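You operate a simulated robot arm through the tools that you are given. There is no shell and no other tool. Be economical: measure what you need, move in short steps, check, and stop when the job is done.

You are at the controls of a simulated two-armed robot. One attempt, no reset.

## Task
Pin the first brake hanger to its fork, then pin the block in the holder; latch both pins.
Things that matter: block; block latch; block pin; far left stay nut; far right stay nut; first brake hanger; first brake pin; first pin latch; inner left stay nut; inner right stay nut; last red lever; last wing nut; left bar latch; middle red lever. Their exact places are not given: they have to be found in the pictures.

Only the result counts: the job must be done as asked and must still hold three seconds after the hand-in. Knocking over, shifting, dropping, spilling or breaking anything else fails it.

## Robot
Two 7-joint arms with two-finger parallel grippers on one trunk, on a base that drives. Base frame: it is fixed to the floor where the robot stands at the start and does not move with it; the origin is under the middle of the robot, x ahead of it, y to its left, z up. Units: m, rad, N and s.
The left shoulder is at the start at [0.07, 0.134, 1.276], the right one opposite. With the tool pointing down near the work surface each hand reaches from about 0.1 to 0.64 m from the robot's upright axis, wherever it stands, measured 20 degrees to its own side. Places, roughly: block latch [0.6, 0.1, 1]; block pin [0.5, 0.1, 1.1]; far left stay nut [2.5, -2.2, 1.2]; far right stay nut [2.9, -2.7, 1.2]; first brake hanger [0.8, 0.1, 1.4]; first brake pin [0.7, -0.1, 0.9]; first pin latch [0.8, -0.1, 0.8]; inner left stay nut [2.5, -2.3, 1.2]; inner right stay nut [2.8, -2.7, 1.2]; last red lever [2.8, -2.6, 1.1]; last wing nut [2.9, -2.8, 1.1]; left bar latch [1.2, -0.4, 1.3]; middle red lever [1.5, -0.9, 1.1]; middle wing nut [1.6, -1, 1.1]; right bar latch [1.6, -1, 1.3]; second pin latch [2, -1.7, 0.9]. Payload 1.57 kg a hand.
The tool frame of a hand sits at the grasp point between the pads (the TCP): z along the fingers, y along the line on which they close. The tips reach 0.03 m beyond it. Largest opening 0.08 m; finger width 0.017, thickness 0.012; the body of the gripper, 0.04 by 0.082 m, starts 0.08 m behind the TCP.
Orientation is told as [roll, pitch, yaw] about the base's x, y, z axes, in that order, counted from this pose: with the fingers straight down and closing along the base's y, the tool's x points along the base's -x, its y along +y and its z along -z.

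## Interface
- The arms move only by the tool nudge_tool. It takes "left_plan", "right_plan" or both (then of equal length, played together; a hand with none holds still); each is a list of rows, each a list of 6 numbers: the shift along the tool's x, y, z in cm, then the turn, a rotation vector about the tool's x, y, z in rad. In form: [[x, y, z, wx, wy, wz], ...]. A call has 1 to 8 rows; each row is the pose to reach, as a shift and turn from the pose commanded when the call began, along the tool's axes at that moment. "left_claw" and "right_claw" are, for a hand that has rows, the opening, from 0 (shut) to 1 (fully open), set as the call begins (left out, the last holds). Each row takes 0.2 s and may step no farther than 0.05 m and 0.15 rad from the row before; otherwise, or with a gripper value out of range, the whole call is refused. Where a pose cannot be reached the arm comes as near as it can. A force on the tool above 40 N (or 10 N above the force at the start of the call, whichever is more), or a blocked arm, ends the call early, and 0.2 s more pass. The fingers move at their own pace (about 0.153 m/s each) and stop on an object; they squeeze with about 25 N. The grip force told is the motor's: it shows also when the fingers shut on nothing. Time passes only in rows, and 0.2 s behind the last, so rows that repeat a pose let the fingers close. It gives the time, the measured TCP pose, the force on the tool (base axes), the opening and the grip force at its end, in the units of the frame above (readings bear some noise), with the torque about the TCP (base axes, N m) and any sound that the robot's microphone picked up.
- Cameras (640 x 400 px; columns grow to the right, rows downward): "scene" is now at [0.139, -0.0048, 1.508]; the picture's right is [-0.04, -1.00, 0.00], its down [-0.54, 0.02, -0.84] and it looks along [0.84, -0.03, -0.54] (base axes); focal length 296 px, centre (320, 200). "left" rides on the left gripper at [0.072, 0.007, -0.122] in its tool frame; the picture's right is [-0.09, 1.00, 0.00], its down [-0.84, -0.08, -0.54] and it looks along [-0.54, -0.05, 0.84] (tool axes); focal length 238 px, centre (320, 200). "right" rides on the right gripper at [0.072, -0.007, -0.122] in its tool frame; the picture's right is [0.09, 1.00, 0.00], its down [-0.84, 0.08, -0.54] and it looks along [-0.54, 0.05, 0.84] (tool axes); focal length 238 px, centre (320, 200).
- grab_frame(camera): a new picture of that camera. The clock stands still meanwhile.
- lift_body(by): slides the trunk up (or, below 0, down) by that many m; the arms and the scene camera ride with it, the base frame stays. It gives what a move gives, with no picture.
- base_move(legs): drives the robot by 1 to 6 legs, each [ahead, left, turn to the left] in m, m and rad, along the robot's own axes; the way and the turn of a leg run together, so that a leg with both is an arc; at most 1.5 m and 3.142 rad a leg. The arms and the cameras ride along, it lands a little off, and it stops where it bumps. It gives what a move gives.
- pan_tilt(pan, tilt): turns the head with the scene camera to pan (to the left, within 1.501 rad either way) and tilt (down, from -0.506 to 1.204), counted from straight ahead of the robot. It gives what a move gives.
- probe_pixels(camera, pixels): for up to 12 pixels [column, row] of the newest picture of that camera ("zoom" is the newest enlarged one), the place [x, y, z] in the base frame of the surface seen there, good to about 0.002 m. The clock stands still meanwhile.
- enlarge(camera, box): a new picture of the part [left, top, right, bottom] of that camera's present view, enlarged. The clock stands still meanwhile.
- hand_in(): hands the job in; it is judged then, once.

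Work in short steps. Measure before you move; look again where a grasp or a placing could have gone wrong, and mend it. You have 80 turns and 58 pictures in all, those below and enlarged ones among them. Open the grippers and draw the arms clear of the work before you hand the job in, unless the task says otherwise; then end with one line.

The tools are called as name(argument=value, ...) on one line, values as JSON. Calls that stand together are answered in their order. nudge_tool: Moves the arms, as the interface text tells. Its arguments: {"type":"object","properties":{"left_plan":{"type":"array"},"left_claw":{"type":"number"},"right_plan":{"type":"array"},"right_claw":{"type":"number"}},"required":[]} The other tools are called the same way: lift_body (by) slides the trunk up or down; base_move (legs) drives the base; pan_tilt (pan, tilt) turns the head that bears the scene camera; grab_frame (camera) takes a picture; probe_pixels (camera, pixels) gives the place of the surface under pixels of a picture; enlarge (camera, box) takes an enlarged picture of a part of a camera's view; hand_in () hands the job in.

At the start:

```text
clock: 0.0
left_ee_pos: [0.4487, 0.1835, 1.3599]
left_orientation: [-0.001, 0.0, 0.002]
left_contact_force: [0.6, -0.8, 0.0]
left_moment: [0.0, -0.03, -0.01]
left_width: 0.0801
left_grip_force: 0.1
right_ee_pos: [0.4166, -0.1634, 1.34]
right_orientation: [0.001, -0.001, -0.003]
right_contact_force: [0.8, -0.3, 0.1]
right_moment: [-0.03, -0.02, -0.01]
right_width: 0.08
right_grip_force: 0.1
trunk travel left (down, up): [-0.85, 0.09]
robot x, y, heading: [0.0019, -0.0018, 0.004]
head pan, tilt: [-0.035, 0.567]
```

scene: 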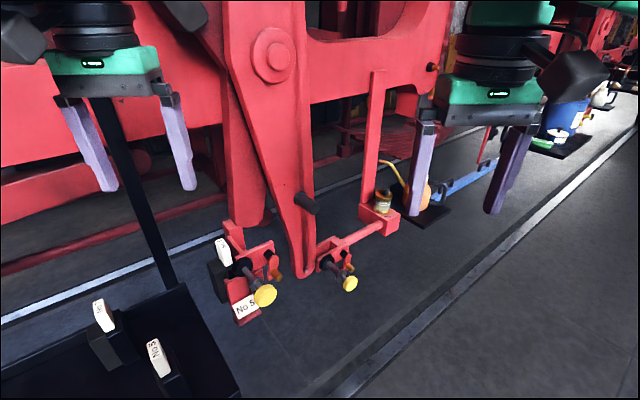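
right: 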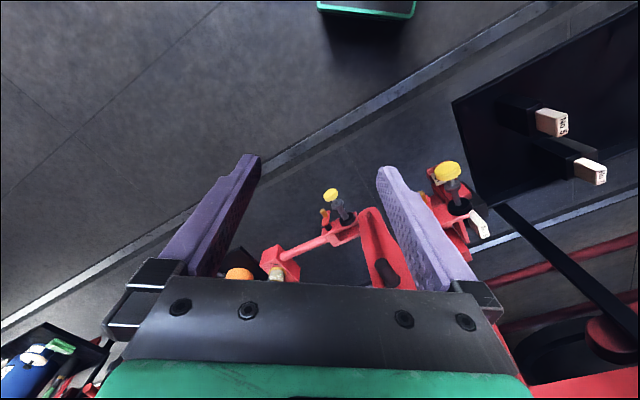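
left: 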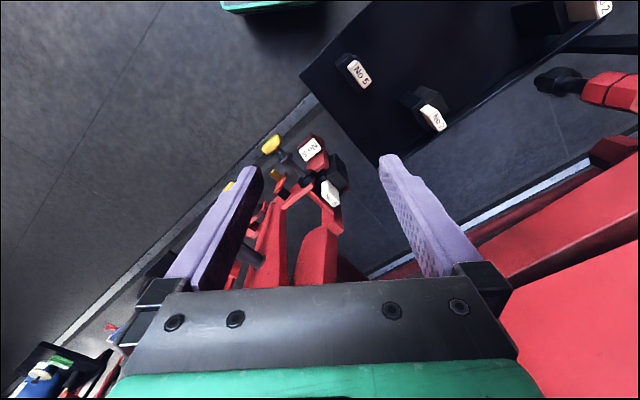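

The scene shows two yellow-knobbed pins at (265,295) and (350,283), a red hanging lever, and white tagged blocks. I enlarge the area and probe the key points.

enlarge(camera="scene", box=[190, 180, 410, 330])

probe_pixels(camera="scene", pixels=[[265, 295], [350, 283], [306, 202], [300, 270], [240, 268], [223, 250], [104, 315], [157, 357], [325, 263], [338, 240], [273, 52], [245, 310]])

```text
2.67 times, centred on (300, 255) of scene
```

zoom: 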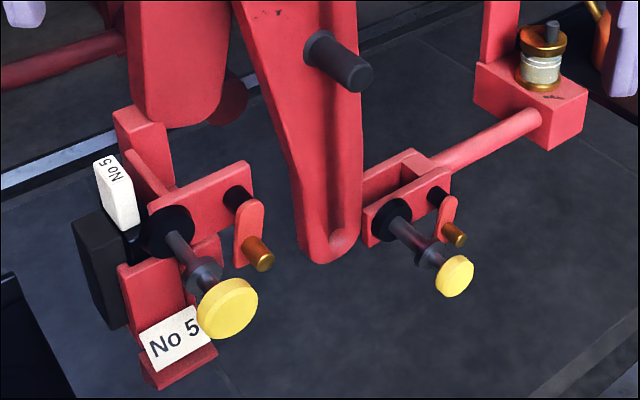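

```text
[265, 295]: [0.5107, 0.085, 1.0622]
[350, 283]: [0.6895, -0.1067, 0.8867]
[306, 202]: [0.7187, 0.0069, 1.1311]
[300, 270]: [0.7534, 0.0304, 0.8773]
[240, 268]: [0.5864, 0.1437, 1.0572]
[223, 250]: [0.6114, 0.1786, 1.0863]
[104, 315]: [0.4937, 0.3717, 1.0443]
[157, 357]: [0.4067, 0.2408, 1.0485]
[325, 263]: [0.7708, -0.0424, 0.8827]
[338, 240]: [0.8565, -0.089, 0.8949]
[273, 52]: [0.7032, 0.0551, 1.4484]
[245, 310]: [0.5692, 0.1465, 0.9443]
```

I look closer at both fixtures.

enlarge(camera="scene", box=[200, 210, 296, 330])

enlarge(camera="left", box=[230, 100, 380, 290])

enlarge(camera="right", box=[300, 140, 500, 290])

```text
3.33 times, centred on (248, 270) of scene
```

zoom: 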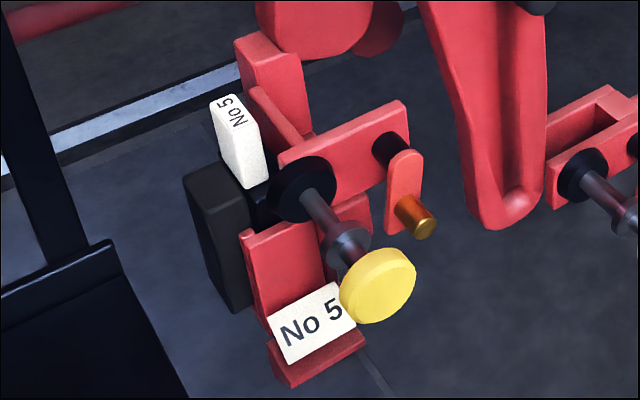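

```text
2.11 times, centred on (305, 195) of left
```

zoom: 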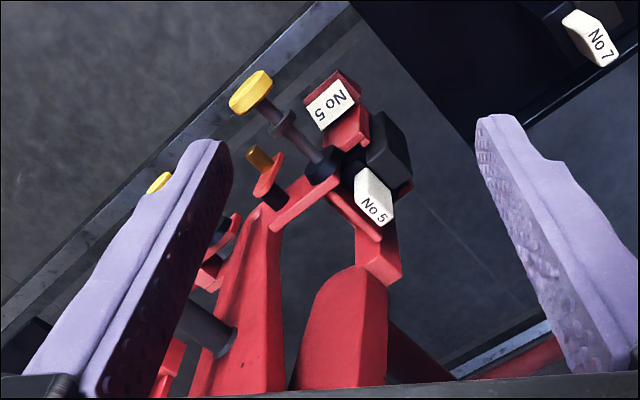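

```text
2.67 times, centred on (400, 215) of right
```

zoom: 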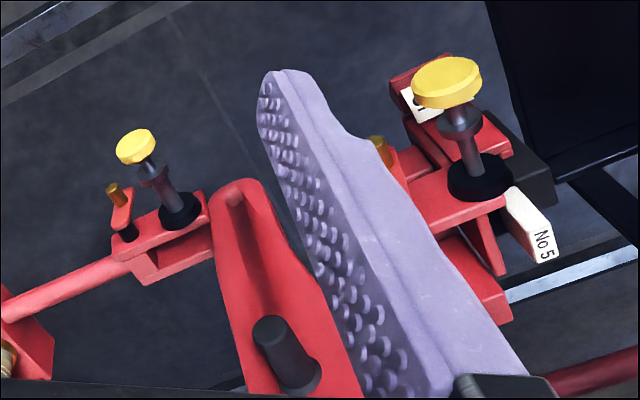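

Now probe details from these enlarged views.

probe_pixels(camera="zoom", pixels=[[135, 145], [155, 175], [180, 205], [113, 188], [125, 220], [130, 233], [175, 250], [235, 195], [215, 235], [265, 330], [160, 270], [240, 215]])

enlarge(camera="scene", box=[200, 210, 296, 330])

```text
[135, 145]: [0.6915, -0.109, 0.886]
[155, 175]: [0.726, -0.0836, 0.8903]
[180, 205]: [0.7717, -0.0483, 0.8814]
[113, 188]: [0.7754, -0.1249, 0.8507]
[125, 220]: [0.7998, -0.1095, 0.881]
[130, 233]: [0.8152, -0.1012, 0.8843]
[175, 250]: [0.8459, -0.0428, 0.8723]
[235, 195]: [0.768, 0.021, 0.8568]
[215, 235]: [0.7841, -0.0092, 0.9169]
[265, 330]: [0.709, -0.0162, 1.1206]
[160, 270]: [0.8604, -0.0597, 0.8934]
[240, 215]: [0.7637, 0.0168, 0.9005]
```

```text
3.33 times, centred on (248, 270) of scene
```

zoom: 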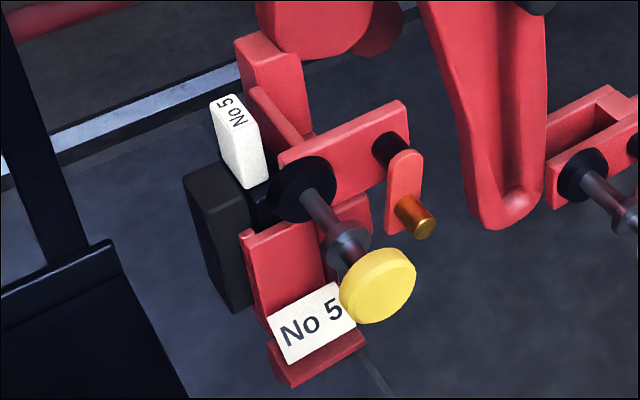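

probe_pixels(camera="zoom", pixels=[[378, 285], [345, 245], [300, 185], [240, 150], [225, 105], [220, 190], [210, 240], [258, 200], [340, 160], [405, 165], [415, 215], [285, 260]])

probe_pixels(camera="zoom", pixels=[[390, 150], [280, 110], [270, 60], [310, 160], [245, 200], [262, 215], [365, 205], [237, 180], [300, 330], [310, 370], [230, 290], [405, 100]])

```text
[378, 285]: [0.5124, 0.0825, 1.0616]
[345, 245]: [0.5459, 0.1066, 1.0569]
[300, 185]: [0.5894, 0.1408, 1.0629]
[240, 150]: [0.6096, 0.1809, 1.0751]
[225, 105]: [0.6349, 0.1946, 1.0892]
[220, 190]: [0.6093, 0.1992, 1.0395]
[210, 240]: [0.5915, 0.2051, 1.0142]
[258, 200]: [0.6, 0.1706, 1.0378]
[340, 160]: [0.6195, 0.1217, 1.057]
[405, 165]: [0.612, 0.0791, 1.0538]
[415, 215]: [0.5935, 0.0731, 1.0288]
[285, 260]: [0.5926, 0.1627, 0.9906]
```

```text
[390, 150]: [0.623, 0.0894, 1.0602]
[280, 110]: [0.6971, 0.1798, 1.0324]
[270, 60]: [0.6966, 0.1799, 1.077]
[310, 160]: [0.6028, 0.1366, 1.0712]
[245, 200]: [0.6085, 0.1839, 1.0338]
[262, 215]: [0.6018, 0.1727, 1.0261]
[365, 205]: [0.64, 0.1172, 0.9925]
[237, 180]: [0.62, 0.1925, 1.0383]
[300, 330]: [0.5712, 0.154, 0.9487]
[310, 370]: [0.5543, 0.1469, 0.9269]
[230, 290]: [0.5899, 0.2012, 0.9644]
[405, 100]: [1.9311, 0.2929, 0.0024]
```

The machine is yawed about 0.65 rad (pin axis u≈(0.80,0.60), along-engine v≈(0.60,-0.80)). I check the tray labels and the block's state.

enlarge(camera="left", box=[320, 30, 480, 150])

pan_tilt(pan=0.5, tilt=0.75)

grab_frame(camera="scene")

```text
3.33 times, centred on (400, 90) of left
```

zoom: 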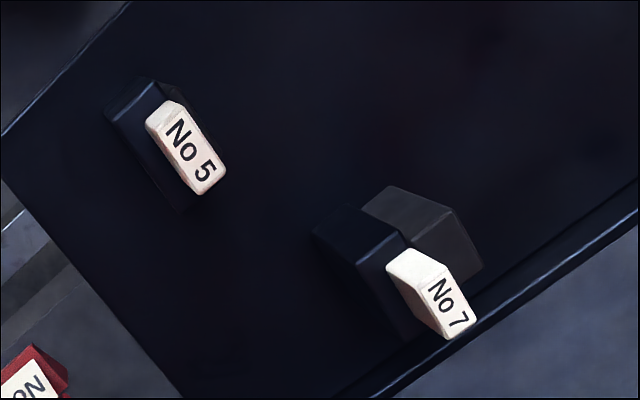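

```text
clock: 1.0
left_ee_pos: [0.4476, 0.1844, 1.3607]
left_orientation: [-0.001, 0.0, 0.002]
left_contact_force: [-0.5, -0.6, 0.6]
left_moment: [-0.04, 0.01, 0.04]
left_width: 0.0801
left_grip_force: 0.0
right_ee_pos: [0.4171, -0.1653, 1.3398]
right_orientation: [0.002, 0.0, -0.002]
right_contact_force: [-0.5, 0.0, 0.0]
right_moment: [-0.01, 0.05, 0.0]
right_width: 0.0803
right_grip_force: 0.1
trunk travel left (down, up): [-0.85, 0.09]
robot x, y, heading: [-0.0016, -0.0003, 0.0]
head pan, tilt: [0.499, 0.75]
```

```text
48 pictures are left
```

scene: 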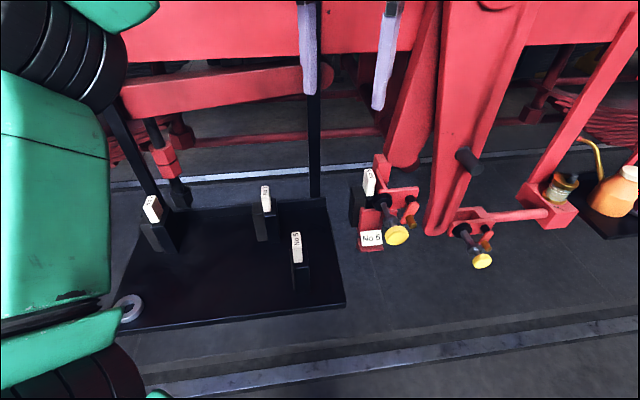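

enlarge(camera="scene", box=[330, 140, 500, 280])

enlarge(camera="scene", box=[120, 160, 340, 320])

```text
2.86 times, centred on (415, 210) of scene
```

zoom: 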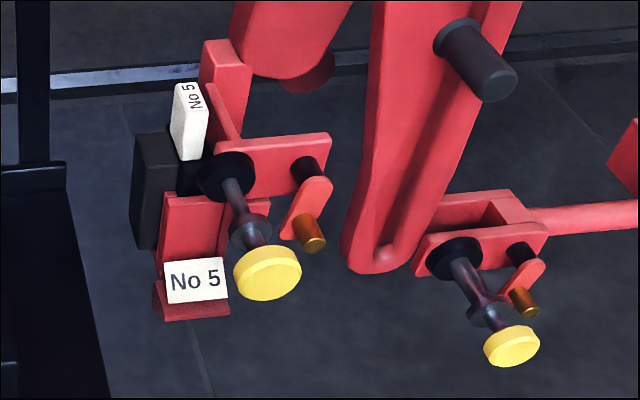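

```text
2.50 times, centred on (230, 240) of scene
```

zoom: 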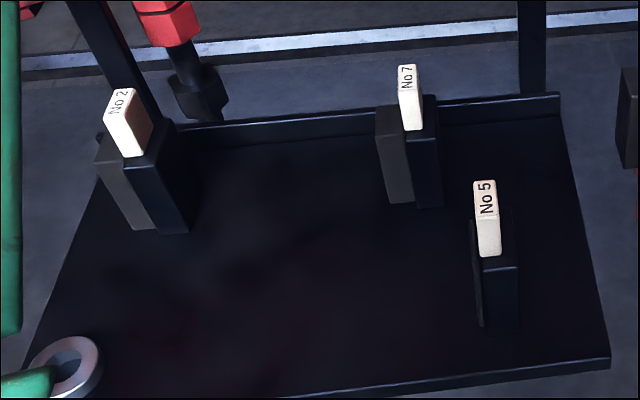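

Both pins point along u (yaw≈0.65). The holder's No 5 block already sits in its fork; the hanger must swing right ≈6 cm into the fork. I drive along the engine to the right and turn to face it.

base_move(legs=[[0.253, -0.335, 0], [0, 0, 0.65]])

pan_tilt(pan=0.0, tilt=0.7)

grab_frame(camera="scene")

```text
clock: 5.3
left_ee_pos: [0.498, 0.0859, 1.3599]
left_orientation: [0.0, 0.0, 0.659]
left_contact_force: [-0.3, 0.2, -0.5]
left_moment: [0.02, 0.04, 0.03]
left_width: 0.0801
left_grip_force: 0.1
right_ee_pos: [0.6853, -0.2112, 1.3404]
right_orientation: [0.002, 0.0, 0.657]
right_contact_force: [0.9, 0.7, -0.8]
right_moment: [-0.01, -0.01, -0.01]
right_width: 0.08
right_grip_force: 0.1
trunk travel left (down, up): [-0.85, 0.09]
robot x, y, heading: [0.2569, -0.337, 0.656]
head pan, tilt: [0.499, 0.75]
```

```text
clock: 6.2
left_ee_pos: [0.4966, 0.0851, 1.3611]
left_orientation: [-0.002, -0.001, 0.658]
left_contact_force: [0.8, 0.9, -0.6]
left_moment: [0.03, 0.0, 0.0]
left_width: 0.0799
left_grip_force: 0.1
right_ee_pos: [0.6854, -0.2104, 1.3403]
right_orientation: [-0.001, 0.001, 0.656]
right_contact_force: [-0.3, -0.1, 0.4]
right_moment: [-0.04, 0.04, -0.03]
right_width: 0.0799
right_grip_force: 0.0
trunk travel left (down, up): [-0.85, 0.09]
robot x, y, heading: [0.2565, -0.3354, 0.653]
head pan, tilt: [0.0, 0.7]
```

```text
45 pictures are left
```

scene: 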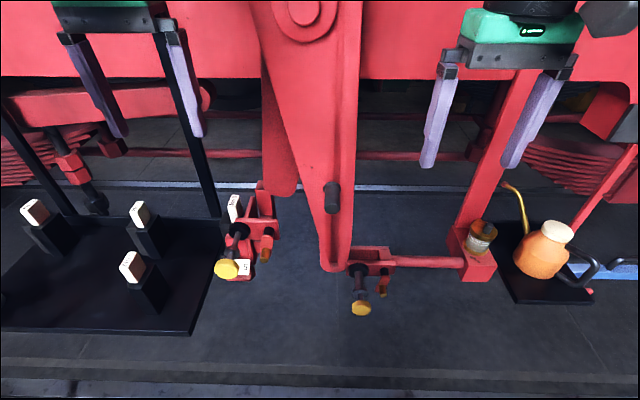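

Facing the engine squarely now. I enlarge the hanger/fork region for precise probes.

enlarge(camera="scene", box=[290, 170, 430, 320])

probe_pixels(camera="scene", pixels=[[305, 13], [331, 195], [331, 210], [333, 265], [325, 240], [347, 240], [345, 175], [320, 175], [352, 150], [360, 307]])

```text
2.67 times, centred on (360, 245) of scene
```

zoom: 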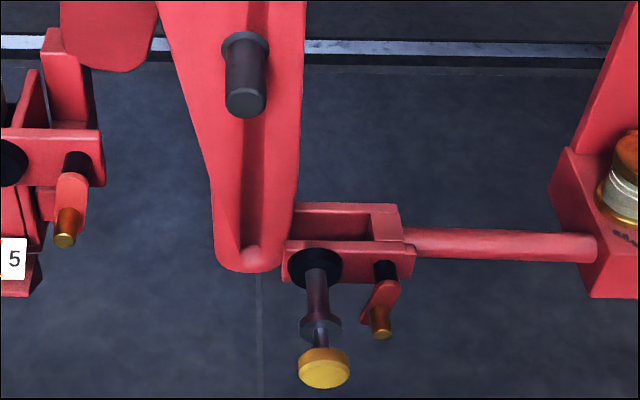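

```text
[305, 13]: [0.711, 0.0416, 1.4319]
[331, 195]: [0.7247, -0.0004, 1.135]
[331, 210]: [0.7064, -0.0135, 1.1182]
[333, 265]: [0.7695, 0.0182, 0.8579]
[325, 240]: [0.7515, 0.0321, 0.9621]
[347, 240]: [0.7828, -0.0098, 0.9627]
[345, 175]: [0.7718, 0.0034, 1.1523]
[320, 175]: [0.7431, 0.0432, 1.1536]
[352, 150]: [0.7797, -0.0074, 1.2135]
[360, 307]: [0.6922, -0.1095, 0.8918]
```

probe_pixels(camera="zoom", pixels=[[219, 240], [284, 235], [252, 270], [252, 252], [290, 190], [215, 190], [315, 266], [340, 270], [315, 285], [321, 325], [325, 352], [325, 375]])

probe_pixels(camera="zoom", pixels=[[340, 207], [385, 208], [340, 245], [372, 230], [386, 272], [382, 292], [380, 335], [380, 315], [245, 100], [245, 80], [245, 110], [232, 45]])

```text
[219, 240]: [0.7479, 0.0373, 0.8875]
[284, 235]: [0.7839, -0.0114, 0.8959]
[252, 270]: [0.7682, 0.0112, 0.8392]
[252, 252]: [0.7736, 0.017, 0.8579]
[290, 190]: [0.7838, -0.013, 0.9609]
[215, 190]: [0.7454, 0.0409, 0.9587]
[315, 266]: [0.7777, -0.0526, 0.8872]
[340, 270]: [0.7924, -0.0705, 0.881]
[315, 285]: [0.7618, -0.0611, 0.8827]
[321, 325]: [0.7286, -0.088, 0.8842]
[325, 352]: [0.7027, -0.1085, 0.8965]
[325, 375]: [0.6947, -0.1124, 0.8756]
```

```text
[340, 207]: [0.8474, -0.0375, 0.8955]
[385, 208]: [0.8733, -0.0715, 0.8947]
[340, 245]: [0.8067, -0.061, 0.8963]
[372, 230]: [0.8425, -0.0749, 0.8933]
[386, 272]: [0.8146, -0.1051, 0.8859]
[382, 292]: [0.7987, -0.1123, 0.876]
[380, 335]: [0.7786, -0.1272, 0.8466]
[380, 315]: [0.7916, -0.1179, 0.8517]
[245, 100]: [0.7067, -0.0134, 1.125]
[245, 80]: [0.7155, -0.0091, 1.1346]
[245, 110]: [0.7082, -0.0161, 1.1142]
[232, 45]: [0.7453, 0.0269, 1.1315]
```

Measured: pin axis v≈0.5125, z≈0.88; hanger tip centre v≈0.456, so it must rotate ≈0.10 rad (peg moves ≈3.2 cm right). I pitch both hands forward first, opening left and shutting right.

nudge_tool(left_plan=[[0, 0, 0, 0, -0.15, 0], [0, 0, 0, 0, -0.3, 0], [0, 0, 0, 0, -0.45, 0], [0, 0, 0, 0, -0.6, 0], [0, 0, 0, 0, -0.75, 0], [0, 0, 0, 0, -0.9, 0], [0, 0, 0, 0, -1.05, 0], [0, 0, 0, 0, -1.2, 0]], right_plan=[[0, 0, 0, 0, -0.15, 0], [0, 0, 0, 0, -0.3, 0], [0, 0, 0, 0, -0.45, 0], [0, 0, 0, 0, -0.6, 0], [0, 0, 0, 0, -0.75, 0], [0, 0, 0, 0, -0.9, 0], [0, 0, 0, 0, -1.05, 0], [0, 0, 0, 0, -1.2, 0]], right_claw=0)

lift_body(by=-0.2)

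grab_frame(camera="scene")

```text
clock: 8.1
left_ee_pos: [0.4963, 0.0834, 1.3616]
left_orientation: [-0.001, -1.053, 0.659]
left_contact_force: [0.8, 0.4, -0.1]
left_moment: [0.0, 0.05, 0.05]
left_width: 0.08
left_grip_force: 0.0
left hand out of reach, approached as far as the arm can: row 8
right_ee_pos: [0.6979, -0.2045, 1.3888]
right_orientation: [0.004, -1.092, 0.651]
right_contact_force: [0.4, -0.6, 0.4]
right_moment: [0.0, 0.01, 0.0]
right_width: 0.0
right_grip_force: 21.1
right hand out of reach, approached as far as the arm can: row 6, 7, 8
trunk travel left (down, up): [-0.85, 0.09]
robot x, y, heading: [0.2542, -0.3351, 0.659]
head pan, tilt: [0.0, 0.7]
```

```text
clock: 10.2
left_ee_pos: [0.4964, 0.0857, 1.1616]
left_orientation: [-0.001, -1.048, 0.66]
left_contact_force: [0.7, -0.2, -0.3]
left_moment: [0.01, 0.01, 0.01]
left_width: 0.0801
left_grip_force: 0.0
right_ee_pos: [0.6977, -0.2029, 1.1892]
right_orientation: [0.0, -1.091, 0.655]
right_contact_force: [-1.1, -0.4, 0.4]
right_moment: [-0.02, 0.0, -0.01]
right_width: 0.0001
right_grip_force: 21.2
trunk travel left (down, up): [-0.65, 0.29]
robot x, y, heading: [0.2573, -0.3322, 0.654]
head pan, tilt: [0.0, 0.7]
```

```text
43 pictures are left
```

scene: 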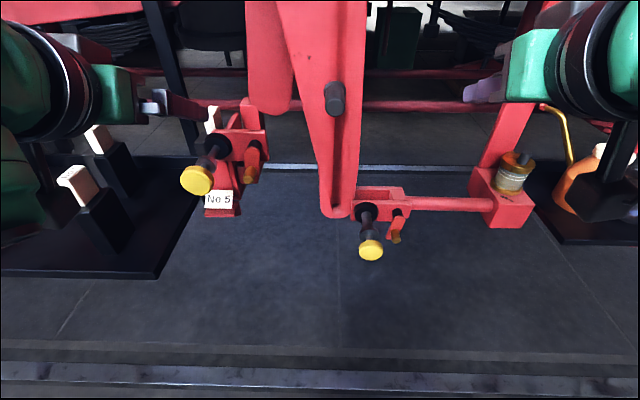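

Left hand at pitch ≈-1.05. I move it in front of the peg (v 0.4405, z 1.12) staying short of it.

nudge_tool(left_plan=[[0.25, -4.1, 1.2, 0, 0, 0], [0.5, -8.2, 2.4, 0, 0, 0], [0.75, -12.3, 3.6, 0, 0, 0], [1.0, -16.4, 4.8, 0, 0, 0], [1.2, -20.6, 5.9, 0, 0, 0]], left_claw=1)

grab_frame(camera="scene")

grab_frame(camera="left")

```text
clock: 11.4
left_ee_pos: [0.6587, -0.051, 1.121]
left_orientation: [0.002, -1.05, 0.657]
left_contact_force: [1.1, 0.2, -0.1]
left_moment: [0.02, 0.04, -0.01]
left_width: 0.08
left_grip_force: 0.1
right_ee_pos: [0.6992, -0.2038, 1.1899]
right_orientation: [0.006, -1.092, 0.65]
right_contact_force: [0.2, 0.0, 0.0]
right_moment: [0.02, -0.02, 0.01]
right_width: 0.0
right_grip_force: 21.5
trunk travel left (down, up): [-0.65, 0.29]
robot x, y, heading: [0.2528, -0.332, 0.664]
head pan, tilt: [0.0, 0.7]
```

```text
42 pictures are left
```

scene: 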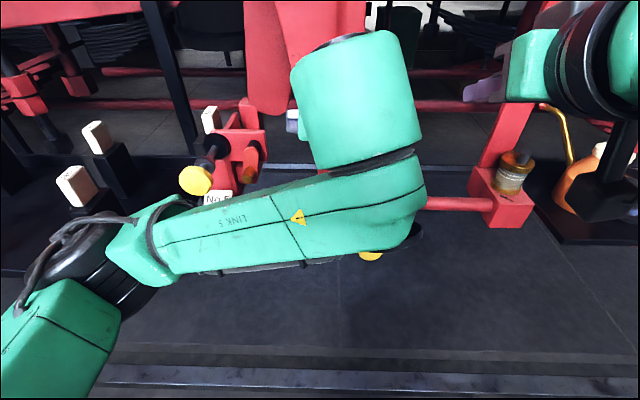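

```text
41 pictures are left
```

left: 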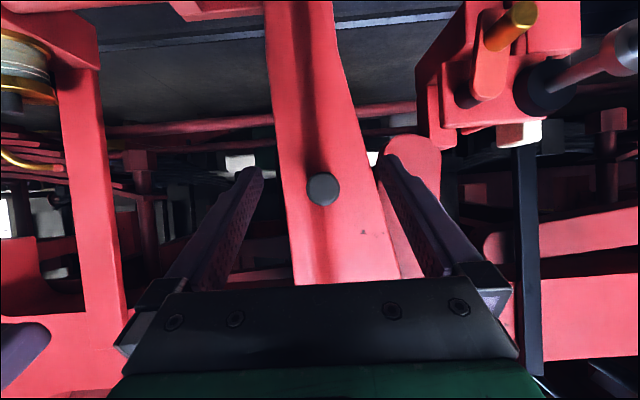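

The peg at (322,188) in the left view is centred between the fingers. I check where the left forearm sits, since the right hand must work below it.

probe_pixels(camera="scene", pixels=[[415, 190], [405, 240], [360, 245], [300, 255], [350, 100], [400, 60], [300, 200], [200, 265], [60, 270], [110, 310], [20, 350]])

probe_pixels(camera="left", pixels=[[322, 188], [322, 175], [310, 188], [334, 188], [322, 200], [298, 188], [350, 188]])

```text
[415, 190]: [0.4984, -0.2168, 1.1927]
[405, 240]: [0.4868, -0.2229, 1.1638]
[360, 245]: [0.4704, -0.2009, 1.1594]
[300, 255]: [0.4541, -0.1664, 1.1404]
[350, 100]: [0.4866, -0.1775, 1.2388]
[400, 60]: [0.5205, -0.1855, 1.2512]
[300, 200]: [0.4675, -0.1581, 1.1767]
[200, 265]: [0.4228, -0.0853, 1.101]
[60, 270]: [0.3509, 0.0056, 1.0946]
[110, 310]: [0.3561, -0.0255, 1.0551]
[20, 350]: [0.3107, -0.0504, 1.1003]
```

```text
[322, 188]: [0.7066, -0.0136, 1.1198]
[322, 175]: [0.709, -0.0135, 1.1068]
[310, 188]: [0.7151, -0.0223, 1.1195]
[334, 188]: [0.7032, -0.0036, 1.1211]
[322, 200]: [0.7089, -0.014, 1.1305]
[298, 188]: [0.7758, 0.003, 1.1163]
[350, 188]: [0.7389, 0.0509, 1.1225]
```

Left forearm stays above z≈1.1, clear of the right hand's work. I advance 7.6 cm onto the peg and close.

nudge_tool(left_plan=[[-1.85, 0, 3.3, 0, 0, 0], [-3.7, 0, 6.5, 0, 0, 0], [-3.7, 0, 6.5, 0, 0, 0]])

nudge_tool(left_plan=[[0, 0, 0, 0, 0, 0], [0, 0, 0, 0, 0, 0], [0, 0, 0, 0, 0, 0]], left_claw=0)

grab_frame(camera="left")

```text
clock: 12.2
left_ee_pos: [0.7159, -0.0032, 1.1207]
left_orientation: [-0.003, -1.049, 0.66]
left_contact_force: [0.1, -0.1, -0.7]
left_moment: [0.0, 0.0, 0.01]
left_width: 0.0799
left_grip_force: 0.2
right_ee_pos: [0.6976, -0.2027, 1.1898]
right_orientation: [0.001, -1.093, 0.657]
right_contact_force: [-0.1, -0.8, 0.7]
right_moment: [0.0, 0.01, 0.02]
right_width: 0.0
right_grip_force: 21.6
trunk travel left (down, up): [-0.65, 0.29]
robot x, y, heading: [0.256, -0.3351, 0.659]
head pan, tilt: [0.0, 0.7]
```

```text
clock: 13.0
left_ee_pos: [0.7168, -0.0036, 1.1194]
left_orientation: [-0.001, -1.049, 0.656]
left_contact_force: [1.2, 0.3, -0.1]
left_moment: [0.08, 0.17, -1.23]
left_width: 0.0301
left_grip_force: 39.1
right_ee_pos: [0.6981, -0.2031, 1.1888]
right_orientation: [0.003, -1.09, 0.654]
right_contact_force: [-0.5, -0.7, -0.2]
right_moment: [-0.01, 0.0, 0.01]
right_width: 0.0
right_grip_force: 21.4
trunk travel left (down, up): [-0.65, 0.29]
robot x, y, heading: [0.2552, -0.3362, 0.657]
head pan, tilt: [0.0, 0.7]
```

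```text
40 pictures are left
```

left: 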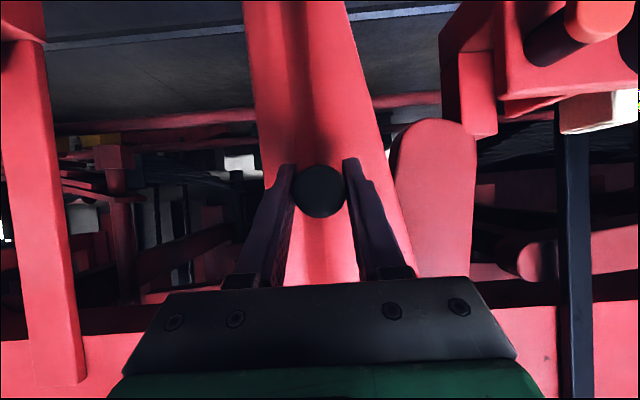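

Peg is gripped (width 0.030). I swing the hanger right by ~3 cm with a slight rise.

nudge_tool(left_plan=[[-0.1, -0.7, -0.05, 0, 0, 0], [-0.2, -1.4, -0.1, 0, 0, 0], [-0.35, -2.1, -0.2, 0, 0, 0], [-0.5, -2.8, -0.27, 0, 0, 0], [-0.52, -3.1, -0.3, 0, 0, 0], [-0.52, -3.1, -0.3, 0, 0, 0]])

pan_tilt(pan=-0.1, tilt=0.6)

grab_frame(camera="scene")

grab_frame(camera="left")

```text
clock: 14.4
left_ee_pos: [0.737, -0.0291, 1.1221]
left_orientation: [0.0, -1.039, 0.655]
left_contact_force: [-14.8, -7.7, -34.5]
left_moment: [-0.04, 0.21, -1.04]
left_width: 0.0301
left_grip_force: 39.5
right_ee_pos: [0.6991, -0.2017, 1.1893]
right_orientation: [0.001, -1.092, 0.654]
right_contact_force: [-0.4, 0.2, -0.1]
right_moment: [0.03, 0.03, 0.02]
right_width: 0.0
right_grip_force: 21.3
trunk travel left (down, up): [-0.65, 0.29]
robot x, y, heading: [0.2532, -0.3319, 0.657]
head pan, tilt: [0.0, 0.7]
```

```text
clock: 15.1
left_ee_pos: [0.736, -0.028, 1.1218]
left_orientation: [0.0, -1.039, 0.657]
left_contact_force: [-14.0, -7.4, -34.8]
left_moment: [-0.06, 0.33, -1.03]
left_width: 0.0303
left_grip_force: 39.1
right_ee_pos: [0.6983, -0.2014, 1.1895]
right_orientation: [0.0, -1.091, 0.653]
right_contact_force: [1.1, 0.5, -0.2]
right_moment: [-0.02, 0.02, 0.01]
right_width: 0.0001
right_grip_force: 21.1
trunk travel left (down, up): [-0.65, 0.29]
robot x, y, heading: [0.2558, -0.3364, 0.653]
head pan, tilt: [-0.099, 0.6]
```

```text
39 pictures are left
```

scene: 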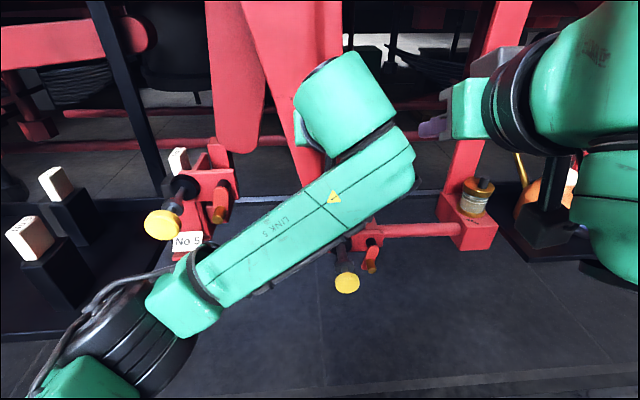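

```text
38 pictures are left
```

left: 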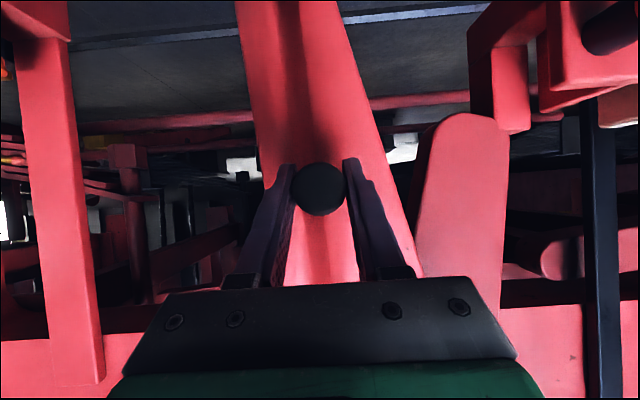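

Hanger has swung (tip should be near the fork), but I'm pulling up with 34 N; I relax z by 3.5 mm. The right hand goes straight down on the right side first.

nudge_tool(left_plan=[[0.15, 0, 0.08, 0, 0, 0], [0.3, 0, 0.17, 0, 0, 0], [0.3, 0, 0.17, 0, 0, 0], [0.3, 0, 0.17, 0, 0, 0], [0.3, 0, 0.17, 0, 0, 0], [0.3, 0, 0.17, 0, 0, 0], [0.3, 0, 0.17, 0, 0, 0]], right_plan=[[4, -0.2, 1.6, 0, 0, 0], [8, -0.4, 3.2, 0, 0, 0], [12, -0.6, 4.8, 0, 0, 0], [16, -0.8, 6.4, 0, 0, 0], [20, -1, 8, 0, 0, 0], [24, -1, 9.6, 0, 0, 0], [28, -1, 11.2, 0, 0, 0]])

grab_frame(camera="right")

grab_frame(camera="scene")

```text
clock: 16.7
left_ee_pos: [0.7383, -0.0288, 1.1238]
left_orientation: [-0.002, -1.053, 0.656]
left_contact_force: [2.5, 4.1, -2.8]
left_moment: [0.64, -0.28, -1.49]
left_width: 0.0303
left_grip_force: 39.7
right_ee_pos: [0.7206, -0.2182, 0.866]
right_orientation: [0.004, -1.091, 0.64]
right_contact_force: [-0.3, -0.2, 0.2]
right_moment: [-0.02, -0.1, -0.1]
right_width: 0.0
right_grip_force: 21.2
right hand out of reach, approached as far as the arm can: row 1, 2, 3, 4, 5, 6, 7
trunk travel left (down, up): [-0.65, 0.29]
robot x, y, heading: [0.2553, -0.3337, 0.657]
head pan, tilt: [-0.099, 0.6]
```

```text
37 pictures are left
```

right: 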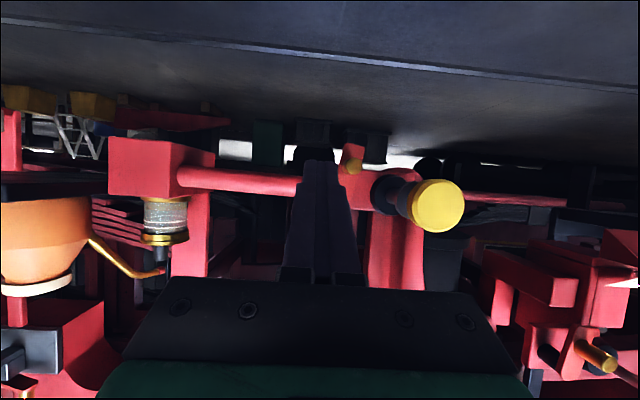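

```text
36 pictures are left
```

scene: 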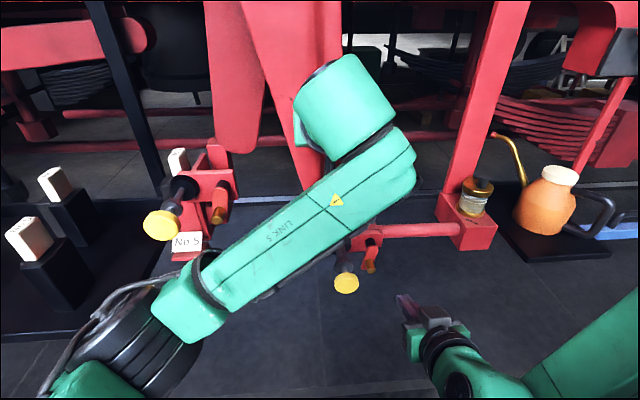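

Forces on the left hand are now small. I enlarge the right view at the fork to check hanger insertion.

enlarge(camera="right", box=[320, 130, 480, 260])

probe_pixels(camera="right", pixels=[[368, 250], [422, 250], [395, 250], [435, 205], [384, 190], [350, 160], [405, 275], [375, 275]])

```text
3.08 times, centred on (400, 195) of right
```

zoom: 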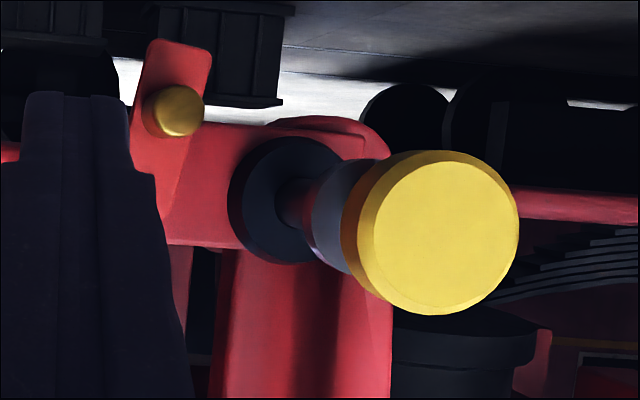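

```text
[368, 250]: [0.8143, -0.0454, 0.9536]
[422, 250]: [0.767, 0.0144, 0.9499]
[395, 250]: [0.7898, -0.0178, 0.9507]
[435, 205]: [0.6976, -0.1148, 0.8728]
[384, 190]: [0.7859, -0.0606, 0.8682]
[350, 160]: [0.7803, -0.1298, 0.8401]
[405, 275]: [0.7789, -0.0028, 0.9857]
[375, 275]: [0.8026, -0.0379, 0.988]
```

probe_pixels(camera="zoom", pixels=[[386, 145], [380, 135], [365, 124], [345, 119], [325, 119], [300, 121], [280, 123], [375, 155], [388, 340], [214, 300], [250, 200], [430, 235]])

```text
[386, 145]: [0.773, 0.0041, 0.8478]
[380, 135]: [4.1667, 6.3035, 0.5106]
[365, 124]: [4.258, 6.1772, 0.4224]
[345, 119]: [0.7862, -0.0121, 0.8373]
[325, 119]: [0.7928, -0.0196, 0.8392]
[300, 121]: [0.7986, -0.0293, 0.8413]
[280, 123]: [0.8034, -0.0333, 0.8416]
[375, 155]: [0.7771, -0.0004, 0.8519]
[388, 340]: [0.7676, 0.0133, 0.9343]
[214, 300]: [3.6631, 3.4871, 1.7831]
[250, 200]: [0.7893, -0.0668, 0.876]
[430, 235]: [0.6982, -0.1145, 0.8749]
```

The tip seems centred at v≈0.495, still ~1.7 cm short. I check the hanger's edges from the left camera for consistency.

grab_frame(camera="left")

enlarge(camera="right", box=[340, 180, 460, 290])

probe_pixels(camera="left", pixels=[[252, 90], [352, 90], [262, 135], [368, 135], [243, 40], [338, 40], [240, 10], [330, 10], [318, 190], [318, 178]])

```text
34 pictures are left
```

left: 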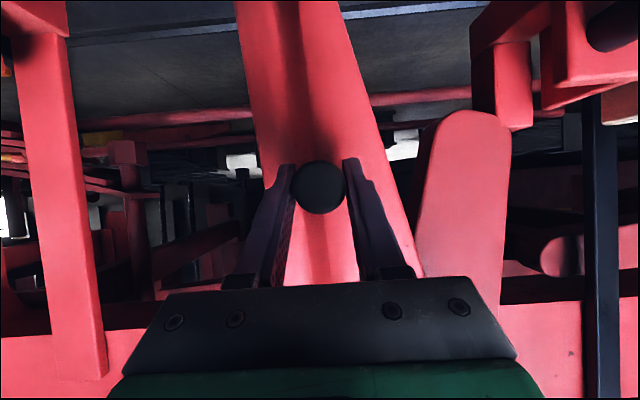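

```text
3.64 times, centred on (400, 235) of right
```

zoom: 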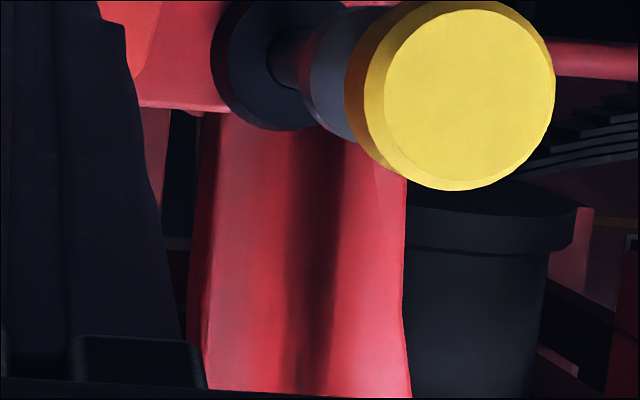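

```text
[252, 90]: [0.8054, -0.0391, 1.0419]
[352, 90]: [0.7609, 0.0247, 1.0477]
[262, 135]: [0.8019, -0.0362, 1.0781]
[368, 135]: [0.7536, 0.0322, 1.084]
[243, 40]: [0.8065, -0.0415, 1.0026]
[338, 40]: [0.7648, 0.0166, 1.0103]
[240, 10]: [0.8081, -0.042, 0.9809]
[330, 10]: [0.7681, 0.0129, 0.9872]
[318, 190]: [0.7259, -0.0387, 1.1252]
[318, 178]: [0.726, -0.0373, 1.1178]
```

Data fit a hanger pivot well above the boss (peg moved 3.2 cm, tip ≈4 cm; tip centre ≈0.496). Pin axis is v≈0.514, z≈0.875, so I move the peg 1.3 cm further right and re-measure.

nudge_tool(left_plan=[[0, -0.65, 0, 0, 0, 0], [-0.05, -1.3, 0, 0, 0, 0], [-0.05, -1.3, 0, 0, 0, 0]])

enlarge(camera="right", box=[320, 130, 480, 260])

```text
clock: 17.5
left_ee_pos: [0.7436, -0.0381, 1.1236]
left_orientation: [-0.005, -1.051, 0.661]
left_contact_force: [-2.3, 6.3, 2.3]
left_moment: [0.57, -0.02, -1.38]
left_width: 0.0304
left_grip_force: 39.3
right_ee_pos: [0.7169, -0.2136, 0.8674]
right_orientation: [-0.004, -1.09, 0.658]
right_contact_force: [-0.6, -0.2, -0.1]
right_moment: [-0.02, 0.03, 0.01]
right_width: 0.0
right_grip_force: 20.7
trunk travel left (down, up): [-0.65, 0.29]
robot x, y, heading: [0.2532, -0.3348, 0.658]
head pan, tilt: [-0.099, 0.6]
```

```text
3.08 times, centred on (400, 195) of right
```

zoom: 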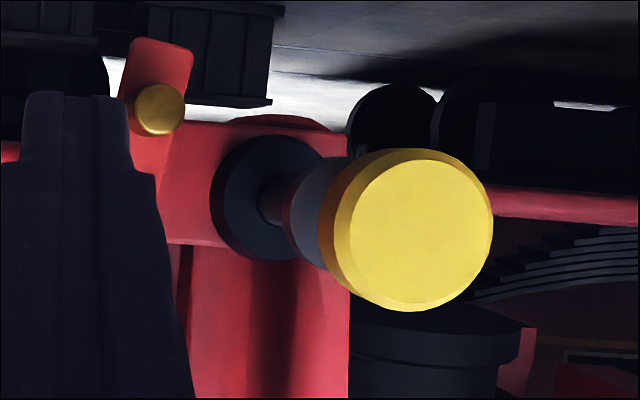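

probe_pixels(camera="zoom", pixels=[[330, 126], [315, 121], [300, 118], [280, 116], [260, 117], [240, 119], [230, 121], [346, 350], [346, 280], [407, 230], [195, 350], [343, 145]])

grab_frame(camera="left")

probe_pixels(camera="left", pixels=[[252, 90], [352, 90], [243, 40], [338, 40], [240, 10], [330, 10], [318, 185]])

```text
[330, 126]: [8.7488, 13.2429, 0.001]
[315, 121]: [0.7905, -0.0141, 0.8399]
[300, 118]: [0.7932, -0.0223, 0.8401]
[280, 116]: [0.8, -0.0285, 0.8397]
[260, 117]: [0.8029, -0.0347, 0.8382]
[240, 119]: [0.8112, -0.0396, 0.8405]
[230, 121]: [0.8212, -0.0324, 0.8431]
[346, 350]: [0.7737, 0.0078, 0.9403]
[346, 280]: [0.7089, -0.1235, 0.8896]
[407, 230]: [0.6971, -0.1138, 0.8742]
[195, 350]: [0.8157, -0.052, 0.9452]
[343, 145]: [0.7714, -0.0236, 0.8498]
```

```text
31 pictures are left
```

left: 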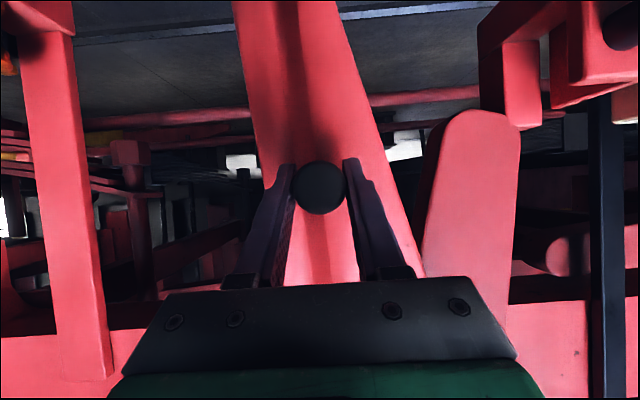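

```text
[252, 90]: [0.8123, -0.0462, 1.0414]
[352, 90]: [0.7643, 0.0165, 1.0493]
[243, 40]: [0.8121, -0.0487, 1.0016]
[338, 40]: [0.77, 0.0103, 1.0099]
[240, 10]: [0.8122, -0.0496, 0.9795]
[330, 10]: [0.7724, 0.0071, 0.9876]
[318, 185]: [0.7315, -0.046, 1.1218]
```

Estimated tip centre now ≈0.508, with the pin at 0.514. I nudge 4 mm more and watch the lateral force for a stop in the fork.

nudge_tool(left_plan=[[0, -0.2, 0, 0, 0, 0], [0, -0.4, 0, 0, 0, 0], [0, -0.4, 0, 0, 0, 0]])

```text
clock: 18.3
left_ee_pos: [0.7437, -0.0388, 1.124]
left_orientation: [-0.008, -1.049, 0.665]
left_contact_force: [-0.1, 9.5, 12.1]
left_moment: [-0.25, 0.52, -0.93]
left_width: 0.0303
left_grip_force: 39.5
right_ee_pos: [0.7179, -0.2135, 0.8684]
right_orientation: [-0.003, -1.093, 0.661]
right_contact_force: [-0.2, -0.7, -0.4]
right_moment: [-0.03, 0.02, -0.02]
right_width: 0.0
right_grip_force: 20.9
trunk travel left (down, up): [-0.65, 0.29]
robot x, y, heading: [0.2601, -0.3348, 0.658]
head pan, tilt: [-0.099, 0.6]
```

The hanger hits a stop (only 0.6 mm motion, lateral force rises): it's against the fork web, the natural alignment. Now the right hand backs off, levels out and lines up with the knob centre (v 0.514, z 0.874).

nudge_tool(right_plan=[[0.3, 0, -2.5, 0, -0.15, 0], [0.6, 3, -2.5, 0, -0.3, 0], [0.6, 6, -2.5, 0, -0.45, 0], [0.6, 9.2, -2.5, 0, -0.48, 0], [0.6, 9.2, -2.5, 0, -0.48, 0]], right_claw=0)

grab_frame(camera="right")

```text
clock: 19.5
left_ee_pos: [0.745, -0.0405, 1.1238]
left_orientation: [-0.005, -1.051, 0.664]
left_contact_force: [-1.1, 8.7, 10.7]
left_moment: [0.37, 0.17, -1.19]
left_width: 0.0303
left_grip_force: 39.4
right_ee_pos: [0.6791, -0.1836, 0.9242]
right_orientation: [-2.003, -1.569, 2.659]
right_contact_force: [-0.7, -0.1, 0.4]
right_moment: [-0.02, 0.01, 0.0]
right_width: 0.0002
right_grip_force: 21.1
right hand out of reach, approached as far as the arm can: row 3, 4, 5
trunk travel left (down, up): [-0.65, 0.29]
robot x, y, heading: [0.2578, -0.3337, 0.658]
head pan, tilt: [-0.099, 0.6]
```

```text
30 pictures are left
```

right: 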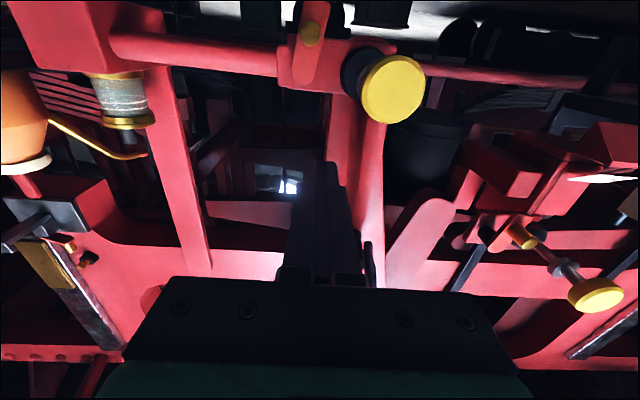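

Fully level is out of reach there; a pitch of ~1.2 will do. I tilt back by 0.35 without shift and see where it settles.

nudge_tool(right_plan=[[0, 0, 0, 0, 0.12, 0], [0, 0, 0, 0, 0.24, 0], [0, 0, 0, 0, 0.36, 0], [0, 0, 0, 0, 0.36, 0]])

```text
clock: 20.5
left_ee_pos: [0.7455, -0.0404, 1.1244]
left_orientation: [-0.007, -1.048, 0.665]
left_contact_force: [-1.0, 8.9, 9.6]
left_moment: [0.25, -0.06, -0.83]
left_width: 0.0299
left_grip_force: 39.6
right_ee_pos: [0.7024, -0.1893, 0.9015]
right_orientation: [-0.011, -1.252, 0.668]
right_contact_force: [0.9, 0.7, 0.0]
right_moment: [0.01, 0.0, 0.01]
right_width: 0.0
right_grip_force: 21.2
right hand out of reach, approached as far as the arm can: row 2, 3, 4
trunk travel left (down, up): [-0.65, 0.29]
robot x, y, heading: [0.2534, -0.3363, 0.657]
head pan, tilt: [-0.099, 0.6]
```

The right arm is too cramped here. I'll return the hanger gently, release, back the base ~0.15 m, and redo it with more room.

nudge_tool(left_plan=[[0.05, 0.8, 0.03, 0, 0, 0], [0.1, 1.6, 0.05, 0, 0, 0], [0.15, 2.4, 0.08, 0, 0, 0], [0.2, 3.2, 0.1, 0, 0, 0], [0.25, 4.0, 0.12, 0, 0, 0], [0.27, 4.8, 0.13, 0, 0, 0], [0.27, 4.8, 0.13, 0, 0, 0]], right_plan=[[0, -1, 0, 0, 0.36, 0], [0, -2, 0, 0, 0.36, 0], [0, -3, 0, 0, 0.36, 0], [0, -4, 0, 0, 0.36, 0], [0, -5, 0, 0, 0.36, 0], [0, -6, 0, 0, 0.36, 0], [0, -6, 0, 0, 0.36, 0]])

nudge_tool(left_plan=[[0, 0, 0, 0, 0, 0], [0, 0, 0, 0, 0, 0], [1.5, 0, -2.6, 0, 0, 0], [2.6, 0, -4.5, 0, 0, 0], [3.7, 0, -6.5, 0, 0, 0]], left_claw=1)

```text
refused: row 1 steps farther than a row can; nothing moved
```

```text
clock: 21.7
left_ee_pos: [0.6878, -0.087, 1.1229]
left_orientation: [-0.002, -1.049, 0.66]
left_contact_force: [-0.6, -0.2, 0.6]
left_moment: [0.02, -0.01, 0.02]
left_width: 0.0801
left_grip_force: 0.1
right_ee_pos: [0.7043, -0.1891, 0.9012]
right_orientation: [-0.006, -1.252, 0.659]
right_contact_force: [-0.2, 0.6, -0.1]
right_moment: [0.01, -0.02, 0.01]
right_width: 0.0
right_grip_force: 20.9
trunk travel left (down, up): [-0.65, 0.29]
robot x, y, heading: [0.2563, -0.3351, 0.658]
head pan, tilt: [-0.099, 0.6]
```

The first call was refused and the release happened at full swing. I look at what the hanger did.

grab_frame(camera="left")

grab_frame(camera="right")

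```text
29 pictures are left
```

left: 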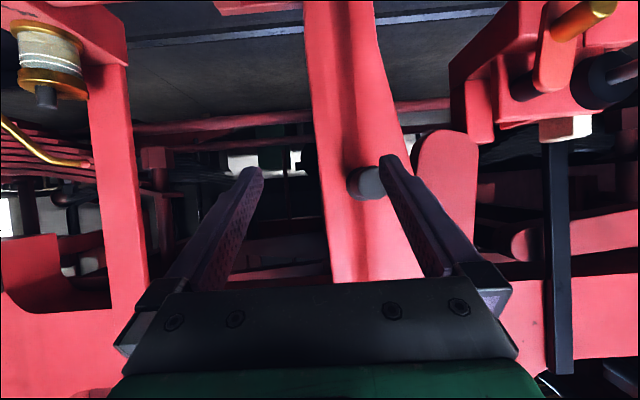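

```text
28 pictures are left
```

right: 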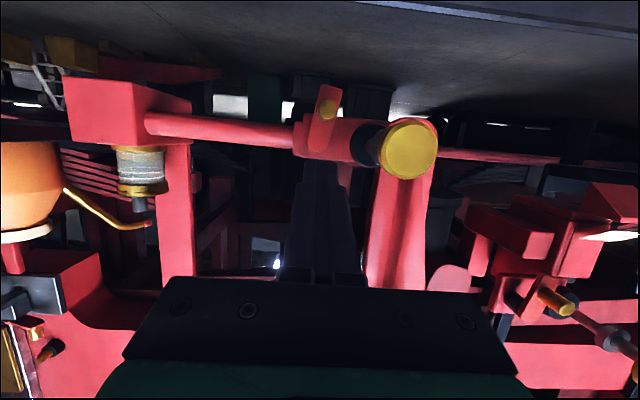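

The hanger swung back harmlessly. I back the base 0.16 m and shift 0.04 m left.

base_move(legs=[[-0.16, 0.0, 0], [0, 0.04, 0]])

nudge_tool(right_plan=[[0, 0, 0, 0, 0, 0], [0, 0, 0, 0, 0, 0]])

```text
clock: 23.6
left_ee_pos: [0.5364, -0.1536, 1.1225]
left_orientation: [0.002, -1.049, 0.659]
left_contact_force: [0.1, -0.2, -0.3]
left_moment: [0.0, 0.03, -0.02]
left_width: 0.0801
left_grip_force: 0.0
right_ee_pos: [0.5526, -0.2571, 0.9014]
right_orientation: [-0.002, -1.252, 0.657]
right_contact_force: [-0.6, -0.5, -0.5]
right_moment: [0.01, 0.02, -0.01]
right_width: 0.0
right_grip_force: 21.4
trunk travel left (down, up): [-0.65, 0.29]
robot x, y, heading: [0.1009, -0.4023, 0.66]
head pan, tilt: [-0.099, 0.6]
```

```text
clock: 24.2
left_ee_pos: [0.5344, -0.1531, 1.1226]
left_orientation: [-0.003, -1.048, 0.664]
left_contact_force: [-0.1, 1.3, 0.1]
left_moment: [-0.01, 0.0, 0.0]
left_width: 0.0799
left_grip_force: 0.0
right_ee_pos: [0.5507, -0.2562, 0.9008]
right_orientation: [-0.006, -1.255, 0.664]
right_contact_force: [0.4, -0.3, 0.0]
right_moment: [-0.03, -0.01, 0.03]
right_width: 0.0002
right_grip_force: 21.8
trunk travel left (down, up): [-0.65, 0.29]
robot x, y, heading: [0.106, -0.4051, 0.662]
head pan, tilt: [-0.099, 0.6]
```

I bring the left hand back in front of the peg and the right hand toward the knob.

nudge_tool(left_plan=[[-1.9, 0.2, 3.5, 0, 0, 0], [-3.8, 0.4, 7, 0, 0, 0], [-5.7, 0.6, 10.5, 0, 0, 0], [-7.7, 0.7, 14, 0, 0, 0], [-7.7, 0.7, 14, 0, 0, 0]], right_plan=[[-0.3, 0.6, 3, 0, 0, 0], [-0.6, 1.2, 6, 0, 0, 0], [-1, 1.8, 9, 0, 0, 0], [-1.37, 2.4, 12.1, 0, 0, 0], [-1.37, 2.4, 12.1, 0, 0, 0]], left_claw=1)

grab_frame(camera="left")

grab_frame(camera="right")

```text
clock: 25.4
left_ee_pos: [0.6558, -0.0504, 1.123]
left_orientation: [0.0, -1.052, 0.661]
left_contact_force: [-0.5, 0.1, 0.1]
left_moment: [-0.01, -0.01, -0.01]
left_width: 0.0803
left_grip_force: 0.1
right_ee_pos: [0.6317, -0.1655, 0.8779]
right_orientation: [-0.002, -1.255, 0.658]
right_contact_force: [-0.8, -0.7, 0.6]
right_moment: [0.02, 0.0, -0.05]
right_width: 0.0
right_grip_force: 21.3
trunk travel left (down, up): [-0.65, 0.29]
robot x, y, heading: [0.1035, -0.4007, 0.661]
head pan, tilt: [-0.099, 0.6]
```

```text
27 pictures are left
```

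left: 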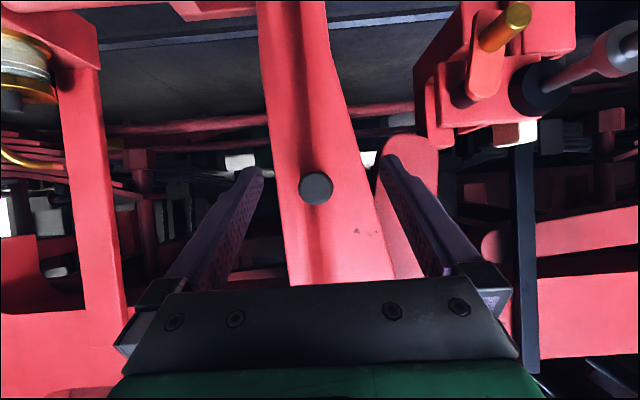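

```text
26 pictures are left
```

right: 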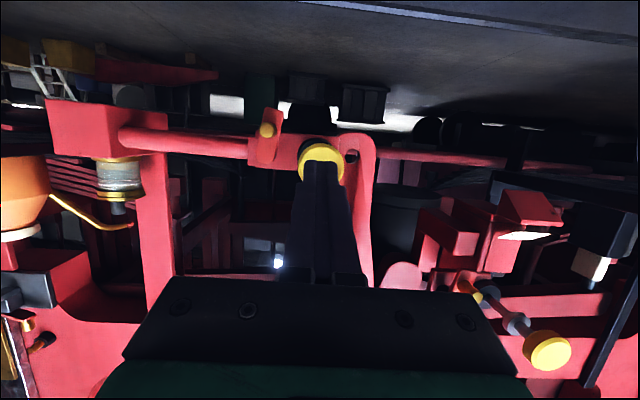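

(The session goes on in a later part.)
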